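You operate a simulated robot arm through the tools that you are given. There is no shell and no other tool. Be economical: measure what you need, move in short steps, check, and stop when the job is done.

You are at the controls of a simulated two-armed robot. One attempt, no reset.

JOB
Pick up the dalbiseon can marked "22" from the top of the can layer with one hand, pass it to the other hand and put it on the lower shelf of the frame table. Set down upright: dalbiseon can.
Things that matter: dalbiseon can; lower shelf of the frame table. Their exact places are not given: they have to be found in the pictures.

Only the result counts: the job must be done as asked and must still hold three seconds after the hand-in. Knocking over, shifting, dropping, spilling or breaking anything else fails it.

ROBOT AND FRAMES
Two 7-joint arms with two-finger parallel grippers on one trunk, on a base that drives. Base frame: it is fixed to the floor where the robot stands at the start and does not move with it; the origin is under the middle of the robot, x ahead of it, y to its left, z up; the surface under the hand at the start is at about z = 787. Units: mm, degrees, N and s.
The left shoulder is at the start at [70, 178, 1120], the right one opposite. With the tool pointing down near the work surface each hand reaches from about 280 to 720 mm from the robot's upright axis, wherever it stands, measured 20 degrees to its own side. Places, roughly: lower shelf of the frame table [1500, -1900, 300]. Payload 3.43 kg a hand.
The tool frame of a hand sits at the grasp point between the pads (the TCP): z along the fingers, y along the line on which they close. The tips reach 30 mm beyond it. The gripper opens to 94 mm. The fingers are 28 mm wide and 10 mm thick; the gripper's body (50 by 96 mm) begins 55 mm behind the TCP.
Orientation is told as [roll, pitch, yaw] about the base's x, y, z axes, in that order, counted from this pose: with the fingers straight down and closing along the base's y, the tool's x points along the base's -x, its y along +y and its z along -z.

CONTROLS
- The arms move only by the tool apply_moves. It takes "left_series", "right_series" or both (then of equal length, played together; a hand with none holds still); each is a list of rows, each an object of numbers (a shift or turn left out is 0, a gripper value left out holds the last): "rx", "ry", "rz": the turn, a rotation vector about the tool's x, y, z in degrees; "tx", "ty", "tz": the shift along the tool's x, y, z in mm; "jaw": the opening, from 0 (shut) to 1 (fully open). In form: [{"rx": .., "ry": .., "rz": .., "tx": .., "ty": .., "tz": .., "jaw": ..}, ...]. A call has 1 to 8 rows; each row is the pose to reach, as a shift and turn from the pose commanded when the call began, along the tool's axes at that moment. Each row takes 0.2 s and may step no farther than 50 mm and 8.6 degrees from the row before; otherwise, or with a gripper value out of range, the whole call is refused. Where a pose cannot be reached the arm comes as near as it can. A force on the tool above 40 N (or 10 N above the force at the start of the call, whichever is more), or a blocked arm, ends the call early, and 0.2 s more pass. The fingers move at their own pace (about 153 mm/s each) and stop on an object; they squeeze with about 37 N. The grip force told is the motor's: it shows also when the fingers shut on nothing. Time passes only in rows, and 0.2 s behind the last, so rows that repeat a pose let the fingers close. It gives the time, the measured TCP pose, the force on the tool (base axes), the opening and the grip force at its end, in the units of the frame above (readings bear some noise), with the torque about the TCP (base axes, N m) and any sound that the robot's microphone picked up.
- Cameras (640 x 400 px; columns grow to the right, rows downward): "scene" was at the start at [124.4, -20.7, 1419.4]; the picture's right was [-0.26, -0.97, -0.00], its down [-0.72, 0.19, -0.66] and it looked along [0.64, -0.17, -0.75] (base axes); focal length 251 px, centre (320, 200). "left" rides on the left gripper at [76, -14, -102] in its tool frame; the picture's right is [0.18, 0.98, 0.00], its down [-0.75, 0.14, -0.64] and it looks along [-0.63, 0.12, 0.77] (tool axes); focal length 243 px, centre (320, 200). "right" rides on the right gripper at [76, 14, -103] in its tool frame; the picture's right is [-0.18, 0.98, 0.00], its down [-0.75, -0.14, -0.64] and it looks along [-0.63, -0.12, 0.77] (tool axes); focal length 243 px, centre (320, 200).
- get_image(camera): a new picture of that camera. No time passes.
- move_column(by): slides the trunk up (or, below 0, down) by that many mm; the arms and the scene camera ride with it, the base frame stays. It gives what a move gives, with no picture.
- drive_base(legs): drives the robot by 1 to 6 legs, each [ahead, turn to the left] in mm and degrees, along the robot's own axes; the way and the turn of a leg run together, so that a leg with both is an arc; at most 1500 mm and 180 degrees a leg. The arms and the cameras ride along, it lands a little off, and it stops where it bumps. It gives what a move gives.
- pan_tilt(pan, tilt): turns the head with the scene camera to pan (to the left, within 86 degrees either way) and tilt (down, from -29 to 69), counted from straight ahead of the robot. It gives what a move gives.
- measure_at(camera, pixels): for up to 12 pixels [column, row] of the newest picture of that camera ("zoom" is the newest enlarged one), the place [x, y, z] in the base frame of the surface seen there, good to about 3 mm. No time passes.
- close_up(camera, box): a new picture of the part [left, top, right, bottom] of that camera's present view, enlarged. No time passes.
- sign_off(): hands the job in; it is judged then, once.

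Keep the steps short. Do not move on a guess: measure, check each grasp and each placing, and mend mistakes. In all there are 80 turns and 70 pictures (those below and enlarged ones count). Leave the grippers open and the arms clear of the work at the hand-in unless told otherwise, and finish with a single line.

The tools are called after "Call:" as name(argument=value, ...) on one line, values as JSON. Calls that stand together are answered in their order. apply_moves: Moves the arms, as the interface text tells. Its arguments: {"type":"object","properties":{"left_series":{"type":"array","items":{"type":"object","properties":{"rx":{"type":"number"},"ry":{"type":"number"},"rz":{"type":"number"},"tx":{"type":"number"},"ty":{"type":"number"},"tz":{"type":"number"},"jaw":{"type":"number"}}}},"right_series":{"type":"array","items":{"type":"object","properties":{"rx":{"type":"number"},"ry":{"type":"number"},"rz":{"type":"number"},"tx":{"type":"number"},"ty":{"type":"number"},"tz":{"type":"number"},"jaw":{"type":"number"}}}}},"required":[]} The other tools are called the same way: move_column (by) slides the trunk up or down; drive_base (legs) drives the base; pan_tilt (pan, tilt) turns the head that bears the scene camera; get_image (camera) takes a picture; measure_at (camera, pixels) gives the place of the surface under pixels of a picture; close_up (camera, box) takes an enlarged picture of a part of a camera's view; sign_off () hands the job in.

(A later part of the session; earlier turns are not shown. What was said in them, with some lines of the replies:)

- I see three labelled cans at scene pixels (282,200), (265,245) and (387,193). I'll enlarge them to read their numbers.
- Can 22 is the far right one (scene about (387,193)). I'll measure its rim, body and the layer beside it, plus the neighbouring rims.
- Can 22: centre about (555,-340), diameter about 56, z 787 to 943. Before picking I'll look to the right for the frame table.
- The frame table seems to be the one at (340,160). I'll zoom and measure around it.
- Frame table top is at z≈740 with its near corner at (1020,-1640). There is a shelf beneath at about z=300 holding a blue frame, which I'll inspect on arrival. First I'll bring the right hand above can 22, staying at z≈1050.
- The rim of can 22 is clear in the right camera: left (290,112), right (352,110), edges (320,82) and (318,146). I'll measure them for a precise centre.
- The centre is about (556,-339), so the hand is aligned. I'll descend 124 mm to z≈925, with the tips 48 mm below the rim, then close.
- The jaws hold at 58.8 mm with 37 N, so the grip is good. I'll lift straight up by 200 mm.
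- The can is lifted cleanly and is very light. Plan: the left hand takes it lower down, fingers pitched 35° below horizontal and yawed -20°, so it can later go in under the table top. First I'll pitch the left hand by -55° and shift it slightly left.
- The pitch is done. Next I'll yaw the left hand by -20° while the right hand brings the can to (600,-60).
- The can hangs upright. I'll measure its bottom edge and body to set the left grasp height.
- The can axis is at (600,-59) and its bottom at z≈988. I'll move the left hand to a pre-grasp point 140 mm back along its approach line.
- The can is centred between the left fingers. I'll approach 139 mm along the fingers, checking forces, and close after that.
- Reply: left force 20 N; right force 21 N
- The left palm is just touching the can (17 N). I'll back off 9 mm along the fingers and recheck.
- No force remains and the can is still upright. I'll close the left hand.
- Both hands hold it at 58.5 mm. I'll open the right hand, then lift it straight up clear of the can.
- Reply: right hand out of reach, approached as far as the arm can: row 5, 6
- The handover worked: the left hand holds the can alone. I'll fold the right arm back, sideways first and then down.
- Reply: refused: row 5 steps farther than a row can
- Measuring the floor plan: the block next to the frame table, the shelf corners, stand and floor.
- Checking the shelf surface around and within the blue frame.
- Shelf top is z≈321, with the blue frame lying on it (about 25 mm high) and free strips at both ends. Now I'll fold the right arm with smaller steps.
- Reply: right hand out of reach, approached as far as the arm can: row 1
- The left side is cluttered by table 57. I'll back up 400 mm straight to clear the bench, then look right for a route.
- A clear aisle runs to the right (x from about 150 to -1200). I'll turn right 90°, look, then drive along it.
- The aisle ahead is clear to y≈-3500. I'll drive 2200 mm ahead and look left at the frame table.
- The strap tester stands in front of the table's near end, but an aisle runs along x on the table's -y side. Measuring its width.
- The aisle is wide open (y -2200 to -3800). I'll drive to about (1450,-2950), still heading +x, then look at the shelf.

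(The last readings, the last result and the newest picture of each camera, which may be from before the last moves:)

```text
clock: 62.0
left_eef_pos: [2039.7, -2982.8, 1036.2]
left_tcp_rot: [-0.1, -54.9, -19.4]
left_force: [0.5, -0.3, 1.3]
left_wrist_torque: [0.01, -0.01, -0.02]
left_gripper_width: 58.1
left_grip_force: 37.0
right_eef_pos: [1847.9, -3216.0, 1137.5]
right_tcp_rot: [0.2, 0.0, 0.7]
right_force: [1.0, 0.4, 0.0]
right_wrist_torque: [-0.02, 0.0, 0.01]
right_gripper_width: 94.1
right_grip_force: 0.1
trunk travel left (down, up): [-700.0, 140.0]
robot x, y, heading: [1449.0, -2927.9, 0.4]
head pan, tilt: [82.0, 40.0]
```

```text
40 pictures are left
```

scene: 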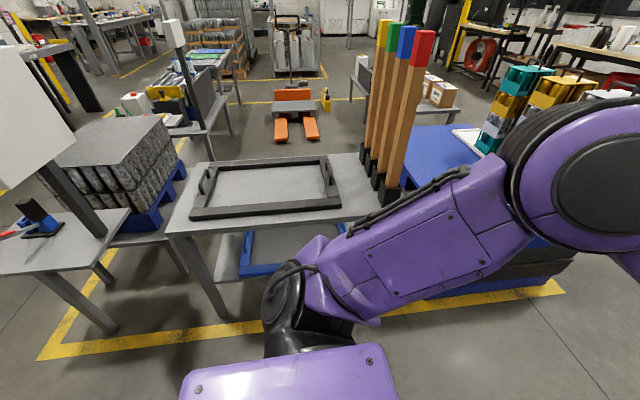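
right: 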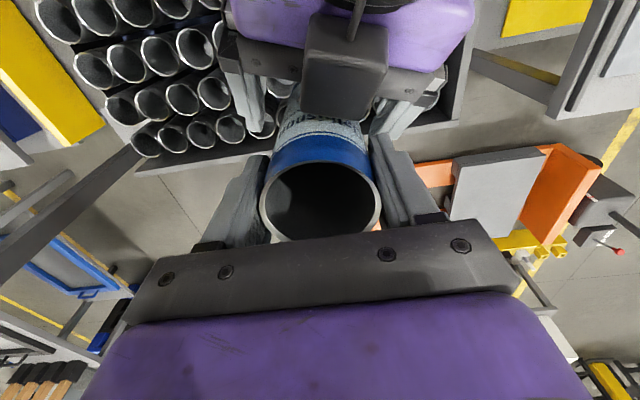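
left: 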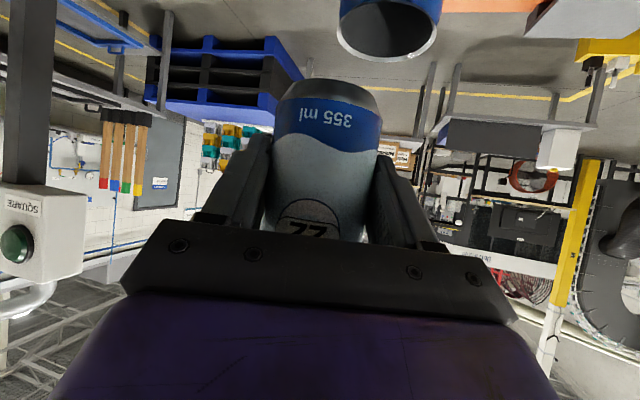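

The brown handles stand at the table's far (x>1650) end, and the middle and near end are free. I'll turn left 90° to face the table; the can will stop about 170 mm short of it.

Call:
drive_base(legs=[[0, 90]])

Call:
pan_tilt(pan=0, tilt=48)

Call:
get_image(camera="scene")

```text
clock: 66.2
left_eef_pos: [1497.7, -2336.7, 1037.4]
left_tcp_rot: [0.0, -55.0, 70.7]
left_force: [0.4, 0.4, 0.3]
left_wrist_torque: [0.0, 0.0, 0.0]
left_gripper_width: 58.0
left_grip_force: 36.9
right_eef_pos: [1733.3, -2528.9, 1136.6]
right_tcp_rot: [0.1, 0.0, 90.9]
right_force: [0.3, 0.5, 0.1]
right_wrist_torque: [-0.02, -0.01, -0.02]
right_gripper_width: 94.0
right_grip_force: 0.1
trunk travel left (down, up): [-700.0, 140.0]
robot x, y, heading: [1451.9, -2929.6, 90.8]
head pan, tilt: [82.0, 40.0]
```

```text
clock: 67.7
left_eef_pos: [1497.2, -2336.8, 1036.2]
left_tcp_rot: [0.0, -55.0, 70.7]
left_force: [-0.7, -0.9, 0.4]
left_wrist_torque: [-0.01, 0.01, 0.03]
left_gripper_width: 58.1
left_grip_force: 36.7
right_eef_pos: [1732.9, -2527.7, 1139.1]
right_tcp_rot: [0.0, 0.1, 90.9]
right_force: [-0.2, 0.1, 0.2]
right_wrist_torque: [0.02, 0.01, 0.01]
right_gripper_width: 93.7
right_grip_force: 0.1
trunk travel left (down, up): [-700.0, 140.0]
robot x, y, heading: [1448.9, -2927.0, 90.5]
head pan, tilt: [0.0, 48.0]
```

```text
39 pictures are left
```

scene: 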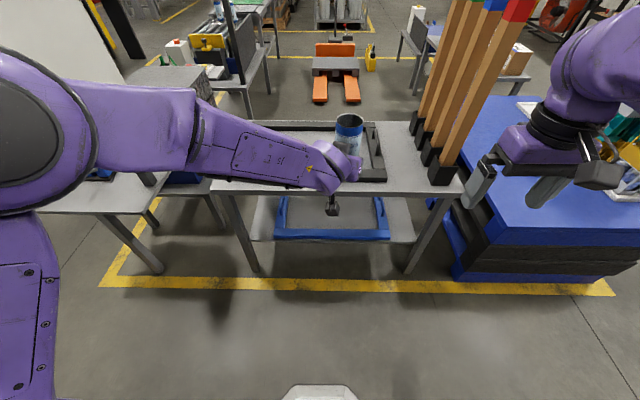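

The table is in front of me, and the shelf with the blue frame is visible below the top. Both hands are clear of the table, so I'll lower the trunk 400 mm for a better view.

Call:
move_column(by=-400)

Call:
pan_tilt(pan=0, tilt=38)

Call:
get_image(camera="scene")

Call:
get_image(camera="left")

```text
clock: 71.6
left_eef_pos: [1497.6, -2337.7, 635.6]
left_tcp_rot: [0.0, -55.0, 70.7]
left_force: [-0.6, 0.7, -0.1]
left_wrist_torque: [0.03, 0.02, -0.01]
left_gripper_width: 58.2
left_grip_force: 37.0
right_eef_pos: [1732.8, -2528.3, 738.1]
right_tcp_rot: [0.1, -0.1, 90.9]
right_force: [0.1, 0.5, 0.3]
right_wrist_torque: [-0.01, -0.03, 0.02]
right_gripper_width: 93.9
right_grip_force: 0.0
trunk travel left (down, up): [-300.0, 540.0]
robot x, y, heading: [1446.5, -2928.5, 90.6]
head pan, tilt: [0.0, 48.0]
```

```text
clock: 72.3
left_eef_pos: [1497.5, -2336.7, 635.7]
left_tcp_rot: [0.0, -55.0, 70.7]
left_force: [-0.1, -0.1, -0.6]
left_wrist_torque: [0.01, -0.04, -0.03]
left_gripper_width: 58.1
left_grip_force: 37.9
right_eef_pos: [1731.8, -2529.1, 737.6]
right_tcp_rot: [0.0, 0.0, 90.9]
right_force: [0.4, 0.5, -0.4]
right_wrist_torque: [-0.04, -0.03, 0.04]
right_gripper_width: 94.0
right_grip_force: 0.1
trunk travel left (down, up): [-300.0, 540.0]
robot x, y, heading: [1446.2, -2925.3, 90.7]
head pan, tilt: [0.0, 38.0]
```

```text
38 pictures are left
```

scene: 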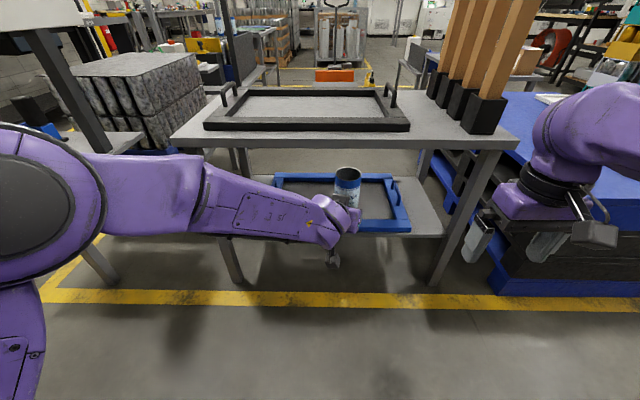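

```text
37 pictures are left
```

left: 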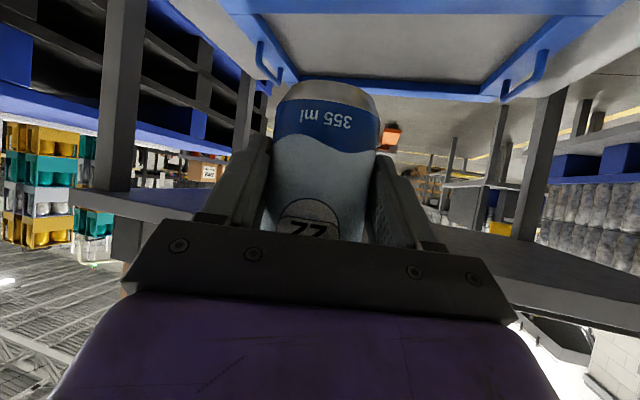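

The shelf's right end, around scene (425,210), is free. I'll zoom in and measure shelf, frame and leg edges.

Call:
close_up(camera="scene", box=[330, 130, 530, 290])

Call:
measure_at(camera="scene", pixels=[[425, 200], [430, 220], [425, 180], [408, 228], [402, 200], [396, 184], [415, 233], [440, 232], [455, 220], [380, 200], [375, 140], [440, 145]])

```text
2.50 times, centred on (430, 210) of scene
```

zoom: 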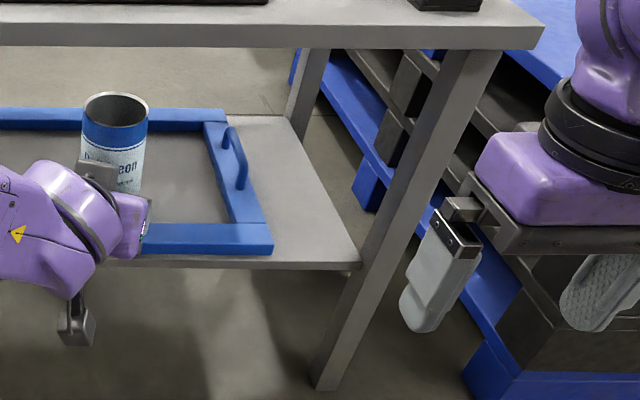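

```text
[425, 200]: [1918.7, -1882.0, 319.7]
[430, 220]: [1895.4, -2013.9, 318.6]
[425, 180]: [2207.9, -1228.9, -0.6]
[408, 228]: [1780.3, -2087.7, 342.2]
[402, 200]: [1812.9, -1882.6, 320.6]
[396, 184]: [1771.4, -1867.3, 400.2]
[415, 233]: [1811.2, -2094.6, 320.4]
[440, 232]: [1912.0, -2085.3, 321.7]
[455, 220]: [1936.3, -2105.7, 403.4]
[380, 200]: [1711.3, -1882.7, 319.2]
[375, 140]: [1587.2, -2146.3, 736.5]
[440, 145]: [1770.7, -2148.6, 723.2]
```

The shelf's right strip is bare from x≈1800 (frame edge) to about 1945, at z=320, with the leg at x≥1918, y≈-2105. Target can centre is about (1872,-2000), coming in with the present 20° yaw, which keeps the hand away from the leg. I'll check the pallet stack's extents before shifting to the right.

Call:
measure_at(camera="zoom", pixels=[[475, 370], [480, 320], [500, 250], [455, 250], [345, 262], [348, 240], [437, 130], [430, 160], [365, 190], [630, 385], [270, 240], [235, 210]])

Call:
measure_at(camera="scene", pixels=[[490, 270], [600, 270], [500, 290], [475, 120], [600, 225], [630, 290]])

```text
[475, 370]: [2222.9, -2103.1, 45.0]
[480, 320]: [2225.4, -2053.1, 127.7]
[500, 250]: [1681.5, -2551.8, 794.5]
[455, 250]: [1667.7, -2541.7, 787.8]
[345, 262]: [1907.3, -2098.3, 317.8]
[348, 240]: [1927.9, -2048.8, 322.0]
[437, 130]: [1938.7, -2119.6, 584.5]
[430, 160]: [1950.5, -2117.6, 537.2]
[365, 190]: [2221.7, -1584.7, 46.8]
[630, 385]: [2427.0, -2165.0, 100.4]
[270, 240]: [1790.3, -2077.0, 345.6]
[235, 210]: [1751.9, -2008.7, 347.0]
```

```text
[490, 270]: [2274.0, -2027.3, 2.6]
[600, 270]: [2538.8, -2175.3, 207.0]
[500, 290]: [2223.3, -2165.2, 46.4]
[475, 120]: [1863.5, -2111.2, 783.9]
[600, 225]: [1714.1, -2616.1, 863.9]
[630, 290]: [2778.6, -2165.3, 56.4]
```

Pallets start at x≥2222, y≥-2165, leaving enough room. I'll shift right: turn right 90°, 372 mm ahead, turn back left 90°.

Call:
drive_base(legs=[[0, -90.7], [372, 0], [0, 90]])

Call:
get_image(camera="scene")

```text
clock: 82.3
left_eef_pos: [1862.5, -2331.2, 635.9]
left_tcp_rot: [0.0, -55.1, 71.3]
left_force: [0.3, 0.5, -0.7]
left_wrist_torque: [-0.01, -0.01, 0.01]
left_gripper_width: 58.3
left_grip_force: 36.7
right_eef_pos: [2099.8, -2519.8, 738.1]
right_tcp_rot: [0.0, -0.1, 91.4]
right_force: [0.3, 0.3, 1.2]
right_wrist_torque: [-0.02, 0.0, 0.02]
right_gripper_width: 93.9
right_grip_force: 0.2
trunk travel left (down, up): [-300.0, 540.0]
robot x, y, heading: [1820.7, -2925.8, 91.2]
head pan, tilt: [0.0, 38.0]
```

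```text
35 pictures are left
```

scene: 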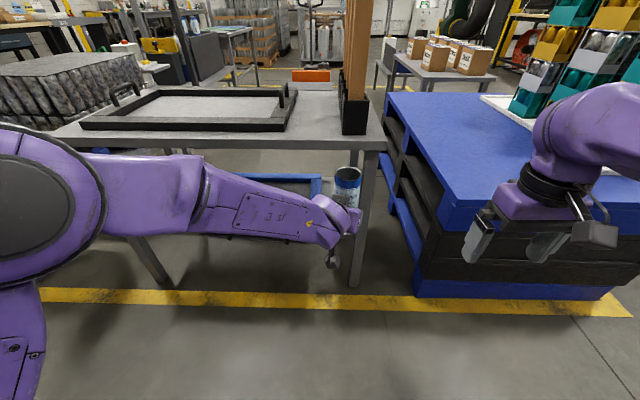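

The can lines up with the free strip. I'll lower the trunk 230 mm (can bottom to about z=357) and drive 150 mm ahead, stopping just short of the leg line.

Call:
move_column(by=-230)

Call:
drive_base(legs=[[150, 0]])

Call:
pan_tilt(pan=0, tilt=33)

Call:
get_image(camera="scene")

Call:
get_image(camera="left")

```text
clock: 84.7
left_eef_pos: [1862.3, -2330.8, 406.4]
left_tcp_rot: [0.1, -55.0, 71.3]
left_force: [-0.2, 0.2, 0.8]
left_wrist_torque: [0.02, 0.03, 0.0]
left_gripper_width: 58.3
left_grip_force: 37.0
right_eef_pos: [2101.0, -2518.7, 507.5]
right_tcp_rot: [0.0, 0.0, 91.5]
right_force: [0.9, 0.4, 0.1]
right_wrist_torque: [0.03, 0.01, -0.02]
right_gripper_width: 94.0
right_grip_force: 0.1
trunk travel left (down, up): [-70.0, 770.0]
robot x, y, heading: [1815.9, -2926.4, 91.4]
head pan, tilt: [0.0, 38.0]
```

```text
clock: 86.1
left_eef_pos: [1861.1, -2180.7, 405.6]
left_tcp_rot: [0.0, -55.0, 71.3]
left_force: [-0.9, 0.3, 0.2]
left_wrist_torque: [-0.02, -0.01, -0.01]
left_gripper_width: 57.9
left_grip_force: 36.6
right_eef_pos: [2096.6, -2369.5, 508.1]
right_tcp_rot: [0.0, 0.1, 91.4]
right_force: [-0.3, 0.4, 1.0]
right_wrist_torque: [0.01, 0.02, -0.04]
right_gripper_width: 93.8
right_grip_force: 0.0
trunk travel left (down, up): [-70.0, 770.0]
robot x, y, heading: [1812.1, -2770.3, 91.3]
head pan, tilt: [0.0, 38.0]
```

```text
clock: 86.8
left_eef_pos: [1860.6, -2181.5, 407.0]
left_tcp_rot: [0.0, -55.1, 71.3]
left_force: [0.1, -0.4, 0.4]
left_wrist_torque: [-0.01, 0.0, 0.01]
left_gripper_width: 58.0
left_grip_force: 36.4
right_eef_pos: [2096.4, -2368.9, 507.9]
right_tcp_rot: [0.1, 0.0, 91.4]
right_force: [0.8, -0.3, 0.2]
right_wrist_torque: [0.0, -0.01, -0.04]
right_gripper_width: 94.0
right_grip_force: 0.1
trunk travel left (down, up): [-70.0, 770.0]
robot x, y, heading: [1815.7, -2774.8, 91.1]
head pan, tilt: [0.0, 33.0]
```

```text
34 pictures are left
```

scene: 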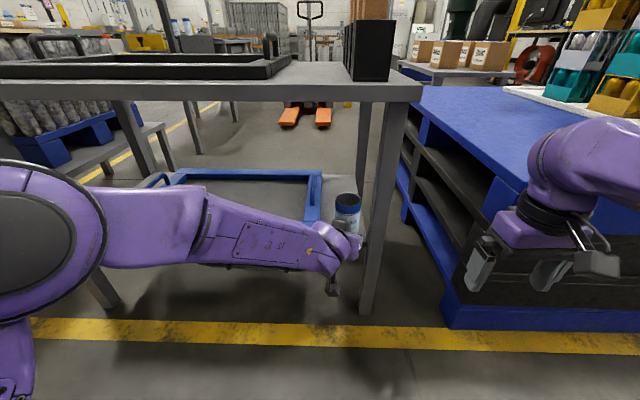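

```text
33 pictures are left
```

left: 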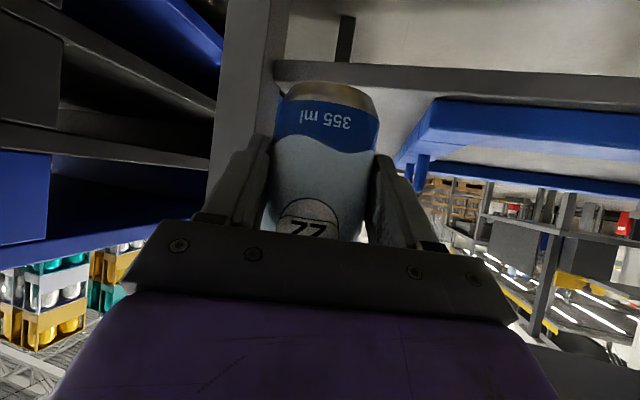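

The leg, shelf edge and frame are all visible from the left camera. I'll measure their precise places and the can bottom.

Call:
measure_at(camera="left", pixels=[[262, 90], [262, 40], [240, 60], [330, 78], [340, 68], [420, 90], [436, 105], [400, 150], [415, 165], [327, 90], [327, 130], [275, 75]])

Call:
measure_at(camera="scene", pixels=[[318, 205], [312, 215], [350, 200], [355, 190], [345, 180], [380, 230], [385, 210], [346, 195], [334, 200], [360, 215], [330, 185]])

```text
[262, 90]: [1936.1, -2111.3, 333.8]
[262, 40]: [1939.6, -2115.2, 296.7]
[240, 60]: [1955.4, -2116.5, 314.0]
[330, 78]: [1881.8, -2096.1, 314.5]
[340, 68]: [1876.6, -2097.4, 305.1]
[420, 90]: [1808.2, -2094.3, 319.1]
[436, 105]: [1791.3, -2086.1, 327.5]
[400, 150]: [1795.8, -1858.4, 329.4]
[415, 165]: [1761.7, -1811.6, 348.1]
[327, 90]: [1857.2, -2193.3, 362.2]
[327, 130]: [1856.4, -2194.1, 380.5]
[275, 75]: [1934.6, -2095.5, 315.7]
```

```text
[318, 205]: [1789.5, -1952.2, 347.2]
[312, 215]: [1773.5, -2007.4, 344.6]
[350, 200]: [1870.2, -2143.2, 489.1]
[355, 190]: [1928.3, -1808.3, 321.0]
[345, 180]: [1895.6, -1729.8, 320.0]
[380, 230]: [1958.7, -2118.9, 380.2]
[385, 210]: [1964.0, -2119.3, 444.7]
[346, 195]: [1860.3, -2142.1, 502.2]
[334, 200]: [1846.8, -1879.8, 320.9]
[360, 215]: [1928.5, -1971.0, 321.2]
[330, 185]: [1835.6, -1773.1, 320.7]
```

Strip is x 1797–1935, so centre 1868. I'll move the can in level by (+4,+168) to about (1868,-2005) at the present height.

Call:
apply_moves(left_series=[{"tx": -23, "ty": 12.5, "tz": 32.8}, {"tx": -46, "ty": 25, "tz": 65.7}, {"tx": -69, "ty": 37.6, "tz": 98.5}, {"tx": -92.1, "ty": 50.1, "tz": 131.4}, {"tx": -92.1, "ty": 50.1, "tz": 131.4}])

Call:
get_image(camera="scene")

Call:
get_image(camera="left")

```text
clock: 88.0
left_eef_pos: [1863.6, -2011.9, 404.4]
left_tcp_rot: [0.0, -55.0, 71.2]
left_force: [0.5, -0.7, 0.8]
left_wrist_torque: [0.01, -0.01, 0.0]
left_gripper_width: 56.7
left_grip_force: 37.0
right_eef_pos: [2096.4, -2369.6, 508.2]
right_tcp_rot: [0.0, 0.0, 91.4]
right_force: [0.2, -0.6, 1.0]
right_wrist_torque: [0.03, -0.02, -0.05]
right_gripper_width: 94.2
right_grip_force: 0.1
trunk travel left (down, up): [-70.0, 770.0]
robot x, y, heading: [1810.6, -2775.6, 91.0]
head pan, tilt: [0.0, 33.0]
```

```text
32 pictures are left
```

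scene: 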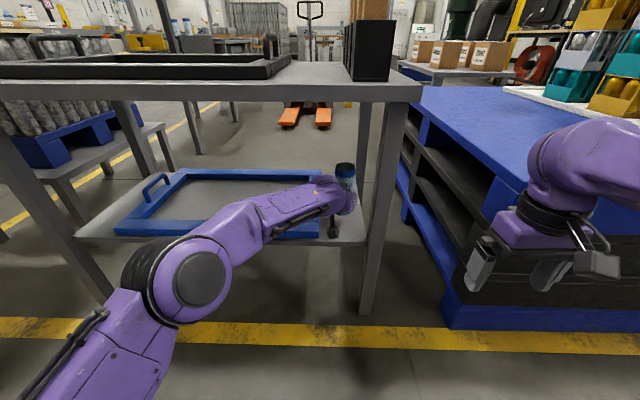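

```text
31 pictures are left
```

left: 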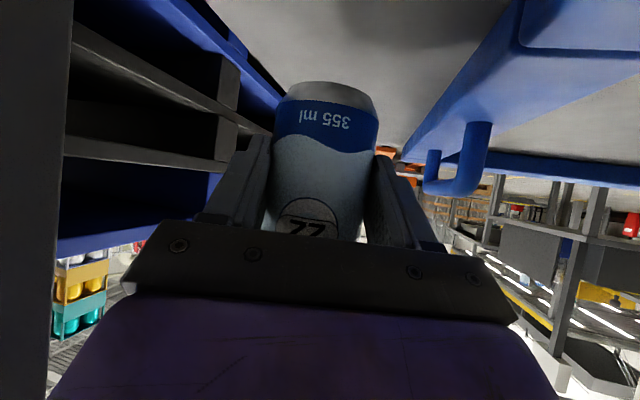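

The can is over the strip. I'll check the can's bottom height and tilt, and how close the wrist and camera are to the shelf and frame.

Call:
close_up(camera="scene", box=[240, 140, 400, 260])

Call:
measure_at(camera="left", pixels=[[327, 88], [327, 95], [327, 150], [327, 200], [300, 20], [430, 60], [443, 110], [280, 60], [250, 50]])

```text
3.33 times, centred on (320, 200) of scene
```

zoom: 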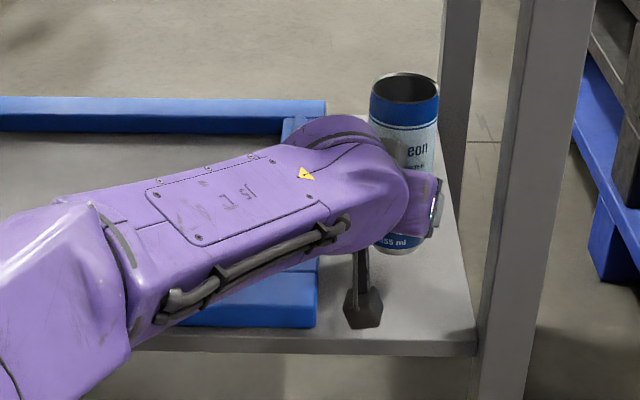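

```text
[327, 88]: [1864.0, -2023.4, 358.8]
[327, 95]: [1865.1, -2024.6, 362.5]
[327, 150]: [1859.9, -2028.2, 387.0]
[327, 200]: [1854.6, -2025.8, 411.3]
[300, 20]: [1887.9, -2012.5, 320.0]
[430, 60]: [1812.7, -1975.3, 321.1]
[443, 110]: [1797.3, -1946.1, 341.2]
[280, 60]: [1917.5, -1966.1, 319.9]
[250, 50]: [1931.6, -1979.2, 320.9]
```

Measuring the camera's underside and forearm relative to the frame.

Call:
measure_at(camera="zoom", pixels=[[362, 300], [362, 322], [350, 310], [375, 310], [300, 255], [220, 285], [170, 315], [100, 340], [110, 250], [250, 200], [420, 90], [395, 245]])

```text
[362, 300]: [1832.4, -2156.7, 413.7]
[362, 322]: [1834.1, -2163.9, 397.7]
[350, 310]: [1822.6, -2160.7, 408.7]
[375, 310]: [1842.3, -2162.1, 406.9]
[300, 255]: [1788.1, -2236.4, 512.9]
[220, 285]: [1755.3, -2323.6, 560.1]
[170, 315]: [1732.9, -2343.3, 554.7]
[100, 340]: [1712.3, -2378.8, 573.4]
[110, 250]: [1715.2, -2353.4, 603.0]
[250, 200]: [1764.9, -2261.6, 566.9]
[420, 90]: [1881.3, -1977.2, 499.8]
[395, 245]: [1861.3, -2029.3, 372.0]
```

Everything else stays beyond the shelf edge and high. I'll lower 31 mm straight down.

Call:
apply_moves(left_series=[{"tx": 12.3, "tz": 8.6}, {"tx": 20.5, "tz": 14.3}, {"tx": 25.4, "tz": 17.8}, {"tx": 25.4, "tz": 17.8}])

Call:
get_image(camera="left")

Call:
measure_at(camera="left", pixels=[[327, 86], [327, 92], [300, 93], [350, 93], [327, 75], [327, 60], [327, 110]])

```text
clock: 89.0
left_eef_pos: [1864.2, -2012.3, 375.2]
left_tcp_rot: [0.0, -54.9, 71.3]
left_force: [0.2, -0.3, -0.6]
left_wrist_torque: [0.03, 0.0, 0.04]
left_gripper_width: 56.7
left_grip_force: 37.4
right_eef_pos: [2096.7, -2369.5, 507.3]
right_tcp_rot: [0.0, 0.0, 91.4]
right_force: [0.0, 0.5, 0.1]
right_wrist_torque: [0.02, -0.04, -0.02]
right_gripper_width: 94.1
right_grip_force: 0.0
trunk travel left (down, up): [-70.0, 770.0]
robot x, y, heading: [1814.6, -2777.2, 90.9]
head pan, tilt: [0.0, 33.0]
```

```text
29 pictures are left
```

left: 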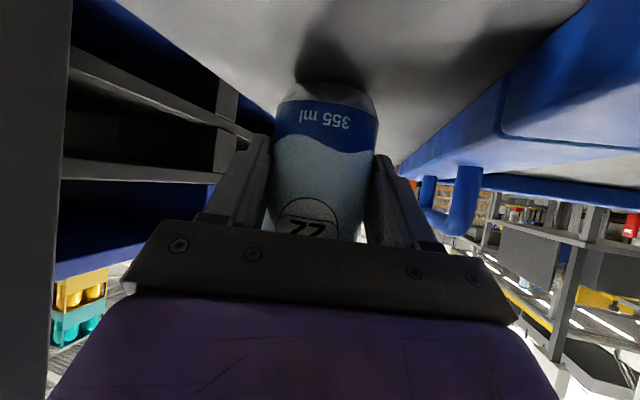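

```text
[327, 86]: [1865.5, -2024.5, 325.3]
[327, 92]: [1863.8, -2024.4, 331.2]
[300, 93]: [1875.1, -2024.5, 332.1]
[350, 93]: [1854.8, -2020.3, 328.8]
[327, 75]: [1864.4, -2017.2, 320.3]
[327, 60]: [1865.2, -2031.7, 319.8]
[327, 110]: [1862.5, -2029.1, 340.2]
```

The bottom is a few mm above the shelf. I'll lower it in 1.5 mm steps while watching the force.

Call:
apply_moves(left_series=[{"tx": 1.2, "tz": 0.9}, {"tx": 2.5, "tz": 1.7}, {"tx": 3.3, "tz": 2.3}, {"tx": 3.3, "tz": 2.3}])

```text
clock: 90.0
left_eef_pos: [1863.8, -2012.7, 370.7]
left_tcp_rot: [0.1, -55.0, 71.3]
left_force: [-0.4, -0.1, 0.4]
left_wrist_torque: [-0.02, -0.01, -0.03]
left_gripper_width: 56.8
left_grip_force: 36.9
right_eef_pos: [2096.5, -2369.6, 507.7]
right_tcp_rot: [0.0, 0.1, 91.4]
right_force: [0.5, -0.4, 0.5]
right_wrist_torque: [0.01, 0.02, 0.0]
right_gripper_width: 94.0
right_grip_force: 0.1
trunk travel left (down, up): [-70.0, 770.0]
robot x, y, heading: [1813.9, -2775.9, 91.2]
head pan, tilt: [0.0, 33.0]
```

Call:
apply_moves(left_series=[{"tx": 0.8, "tz": 0.6}, {"tx": 1.6, "tz": 1.1}, {"tx": 1.6, "tz": 1.1}])

Call:
close_up(camera="left", box=[240, 20, 420, 160])

```text
clock: 90.8
left_eef_pos: [1864.2, -2012.9, 370.8]
left_tcp_rot: [0.0, -55.1, 71.4]
left_force: [0.1, 0.7, 2.1]
left_wrist_torque: [0.04, -0.07, 0.01]
left_gripper_width: 56.7
left_grip_force: 36.9
right_eef_pos: [2096.8, -2369.2, 508.0]
right_tcp_rot: [0.1, 0.0, 91.4]
right_force: [0.0, 0.3, -0.4]
right_wrist_torque: [0.0, -0.02, -0.01]
right_gripper_width: 94.1
right_grip_force: 0.0
trunk travel left (down, up): [-70.0, 770.0]
robot x, y, heading: [1812.1, -2776.1, 91.1]
head pan, tilt: [0.0, 33.0]
```

```text
2.86 times, centred on (330, 90) of left
```

zoom: 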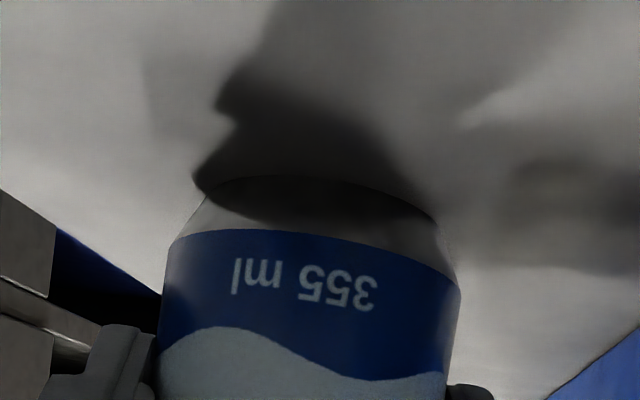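

Contact is starting (2.1 N). I'll go another 1 mm to seat it.

Call:
apply_moves(left_series=[{"tx": 0.8, "tz": 0.6}, {"tx": 0.8, "tz": 0.6}])

Call:
close_up(camera="scene", box=[280, 140, 400, 250])

```text
clock: 91.4
left_eef_pos: [1864.6, -2012.3, 369.2]
left_tcp_rot: [0.1, -55.1, 71.2]
left_force: [0.7, -0.5, 8.1]
left_wrist_torque: [0.06, -0.11, -0.03]
left_gripper_width: 56.5
left_grip_force: 37.9
right_eef_pos: [2097.2, -2369.1, 508.0]
right_tcp_rot: [0.0, -0.1, 91.4]
right_force: [0.7, 0.9, 0.3]
right_wrist_torque: [0.02, 0.03, -0.03]
right_gripper_width: 94.4
right_grip_force: 0.2
trunk travel left (down, up): [-70.0, 770.0]
robot x, y, heading: [1808.5, -2773.8, 91.0]
head pan, tilt: [0.0, 33.0]
```

```text
3.64 times, centred on (340, 195) of scene
```

zoom: 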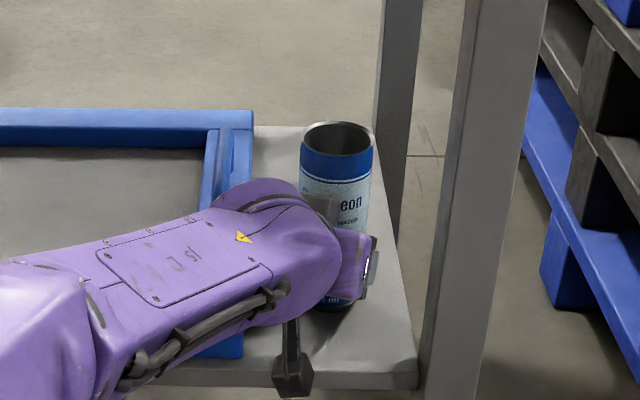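

The can is seated with 8 N on it. I'll open the jaw partly (0.8) so the left finger stays clear of the blue frame.

Call:
apply_moves(left_series=[{"jaw": 0.7}, {"jaw": 0.8}, {"jaw": 0.8}])

Call:
get_image(camera="left")

Call:
close_up(camera="scene", box=[280, 140, 400, 250])

```text
clock: 92.2
left_eef_pos: [1863.8, -2012.6, 367.8]
left_tcp_rot: [-0.1, -55.0, 71.3]
left_force: [0.8, -0.1, 0.0]
left_wrist_torque: [-0.03, -0.01, 0.02]
left_gripper_width: 75.4
left_grip_force: 0.1
right_eef_pos: [2096.9, -2369.6, 506.9]
right_tcp_rot: [0.0, 0.0, 91.4]
right_force: [1.1, 0.1, -0.1]
right_wrist_torque: [0.01, 0.02, -0.04]
right_gripper_width: 94.0
right_grip_force: 0.0
trunk travel left (down, up): [-70.0, 770.0]
robot x, y, heading: [1806.4, -2773.7, 91.1]
head pan, tilt: [0.0, 33.0]
```

```text
26 pictures are left
```

left: 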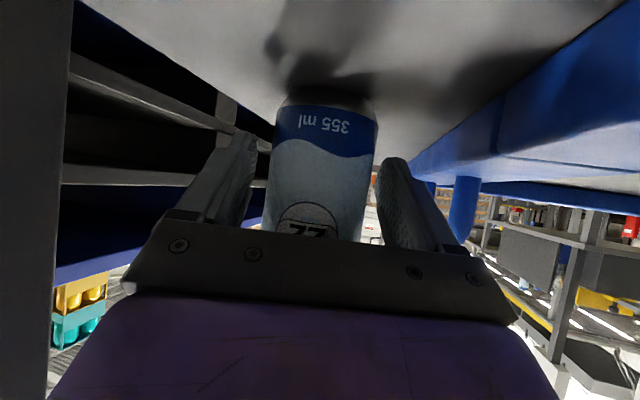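

```text
3.64 times, centred on (340, 195) of scene
```

zoom: 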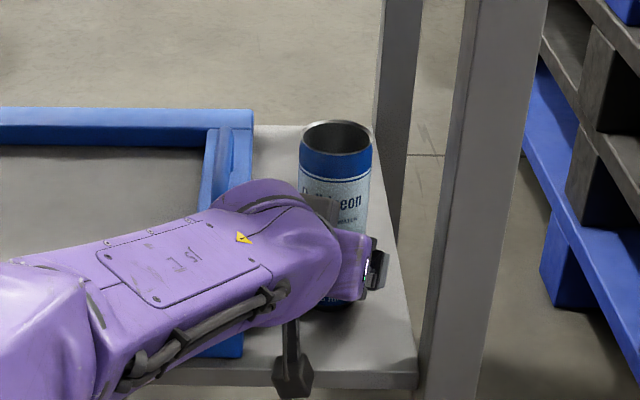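

The can stands free. I'll withdraw along the finger axis (back and up).

Call:
apply_moves(left_series=[{"tz": -15}, {"tz": -40}, {"tz": -70}, {"tz": -100}, {"tz": -130}, {"tz": -130}])

Call:
get_image(camera="left")

Call:
get_image(camera="scene")

```text
clock: 93.6
left_eef_pos: [1818.4, -2108.2, 448.1]
left_tcp_rot: [-2.3, -55.2, 74.4]
left_force: [0.4, -0.6, -0.7]
left_wrist_torque: [0.03, 0.01, 0.03]
left_gripper_width: 75.1
left_grip_force: 0.1
right_eef_pos: [2096.8, -2368.3, 508.4]
right_tcp_rot: [0.0, -0.1, 91.4]
right_force: [0.8, 0.5, 0.8]
right_wrist_torque: [-0.01, -0.02, 0.02]
right_gripper_width: 94.2
right_grip_force: 0.0
trunk travel left (down, up): [-70.0, 770.0]
robot x, y, heading: [1810.2, -2774.4, 91.0]
head pan, tilt: [0.0, 33.0]
```

```text
24 pictures are left
```

left: 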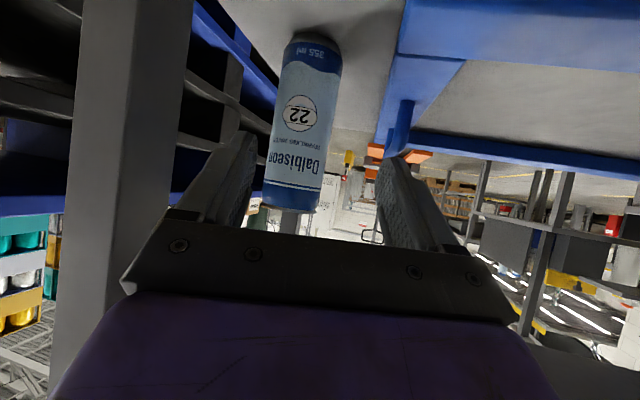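

```text
23 pictures are left
```

scene: 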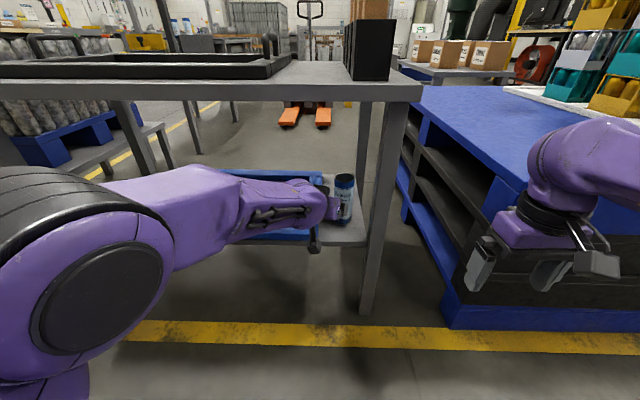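

The can stands upright on the strip and the fingers are free of it. I'll back the base away 350 mm, straight out from under the table.

Call:
drive_base(legs=[[-350, 0]])

Call:
apply_moves(left_series=[{"jaw": 1}, {"jaw": 1}])

Call:
close_up(camera="scene", box=[200, 100, 440, 250])

Call:
get_image(camera="left")

```text
clock: 95.8
left_eef_pos: [1830.1, -2459.3, 450.7]
left_tcp_rot: [-2.3, -55.5, 73.8]
left_force: [0.2, 0.5, 0.2]
left_wrist_torque: [-0.01, 0.0, -0.02]
left_gripper_width: 75.3
left_grip_force: 0.0
right_eef_pos: [2105.4, -2722.0, 507.6]
right_tcp_rot: [0.0, -0.1, 91.2]
right_force: [0.3, -0.8, 0.2]
right_wrist_torque: [-0.04, 0.0, 0.01]
right_gripper_width: 94.1
right_grip_force: 0.1
trunk travel left (down, up): [-70.0, 770.0]
robot x, y, heading: [1823.2, -3125.1, 90.7]
head pan, tilt: [0.0, 33.0]
```

```text
clock: 96.5
left_eef_pos: [1828.8, -2460.1, 451.8]
left_tcp_rot: [-2.8, -55.5, 74.4]
left_force: [-0.7, 0.3, 1.0]
left_wrist_torque: [0.03, -0.01, 0.02]
left_gripper_width: 94.2
left_grip_force: 0.1
right_eef_pos: [2104.7, -2721.5, 507.6]
right_tcp_rot: [0.0, 0.0, 91.1]
right_force: [-0.4, -0.7, 0.2]
right_wrist_torque: [0.03, 0.0, 0.0]
right_gripper_width: 94.0
right_grip_force: 0.0
trunk travel left (down, up): [-70.0, 770.0]
robot x, y, heading: [1822.3, -3124.5, 90.7]
head pan, tilt: [0.0, 33.0]
```

```text
2.67 times, centred on (320, 175) of scene
```

zoom: 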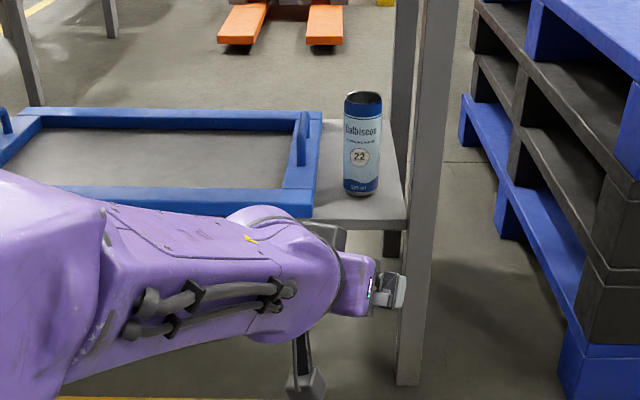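

```text
21 pictures are left
```

left: 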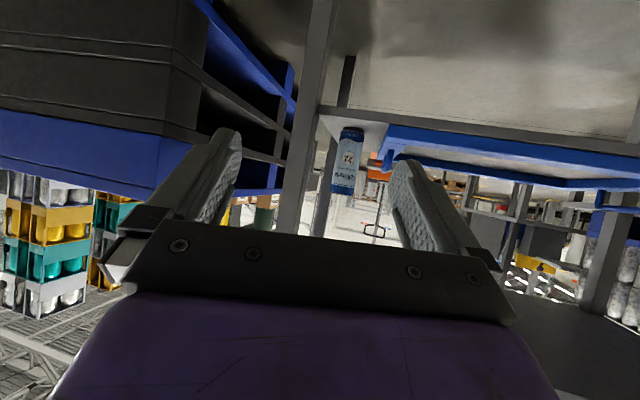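

Can 22 stands upright on the bare part of the lower shelf. The frame is undisturbed, both grippers are open and the arms are clear, so I'm handing in.

Call:
sign_off()

```text
The job is handed in.
```

Can "22" was picked up with the right hand, passed to the left, and stands upright on the lower shelf of the frame table, with both grippers open and the arms clear.
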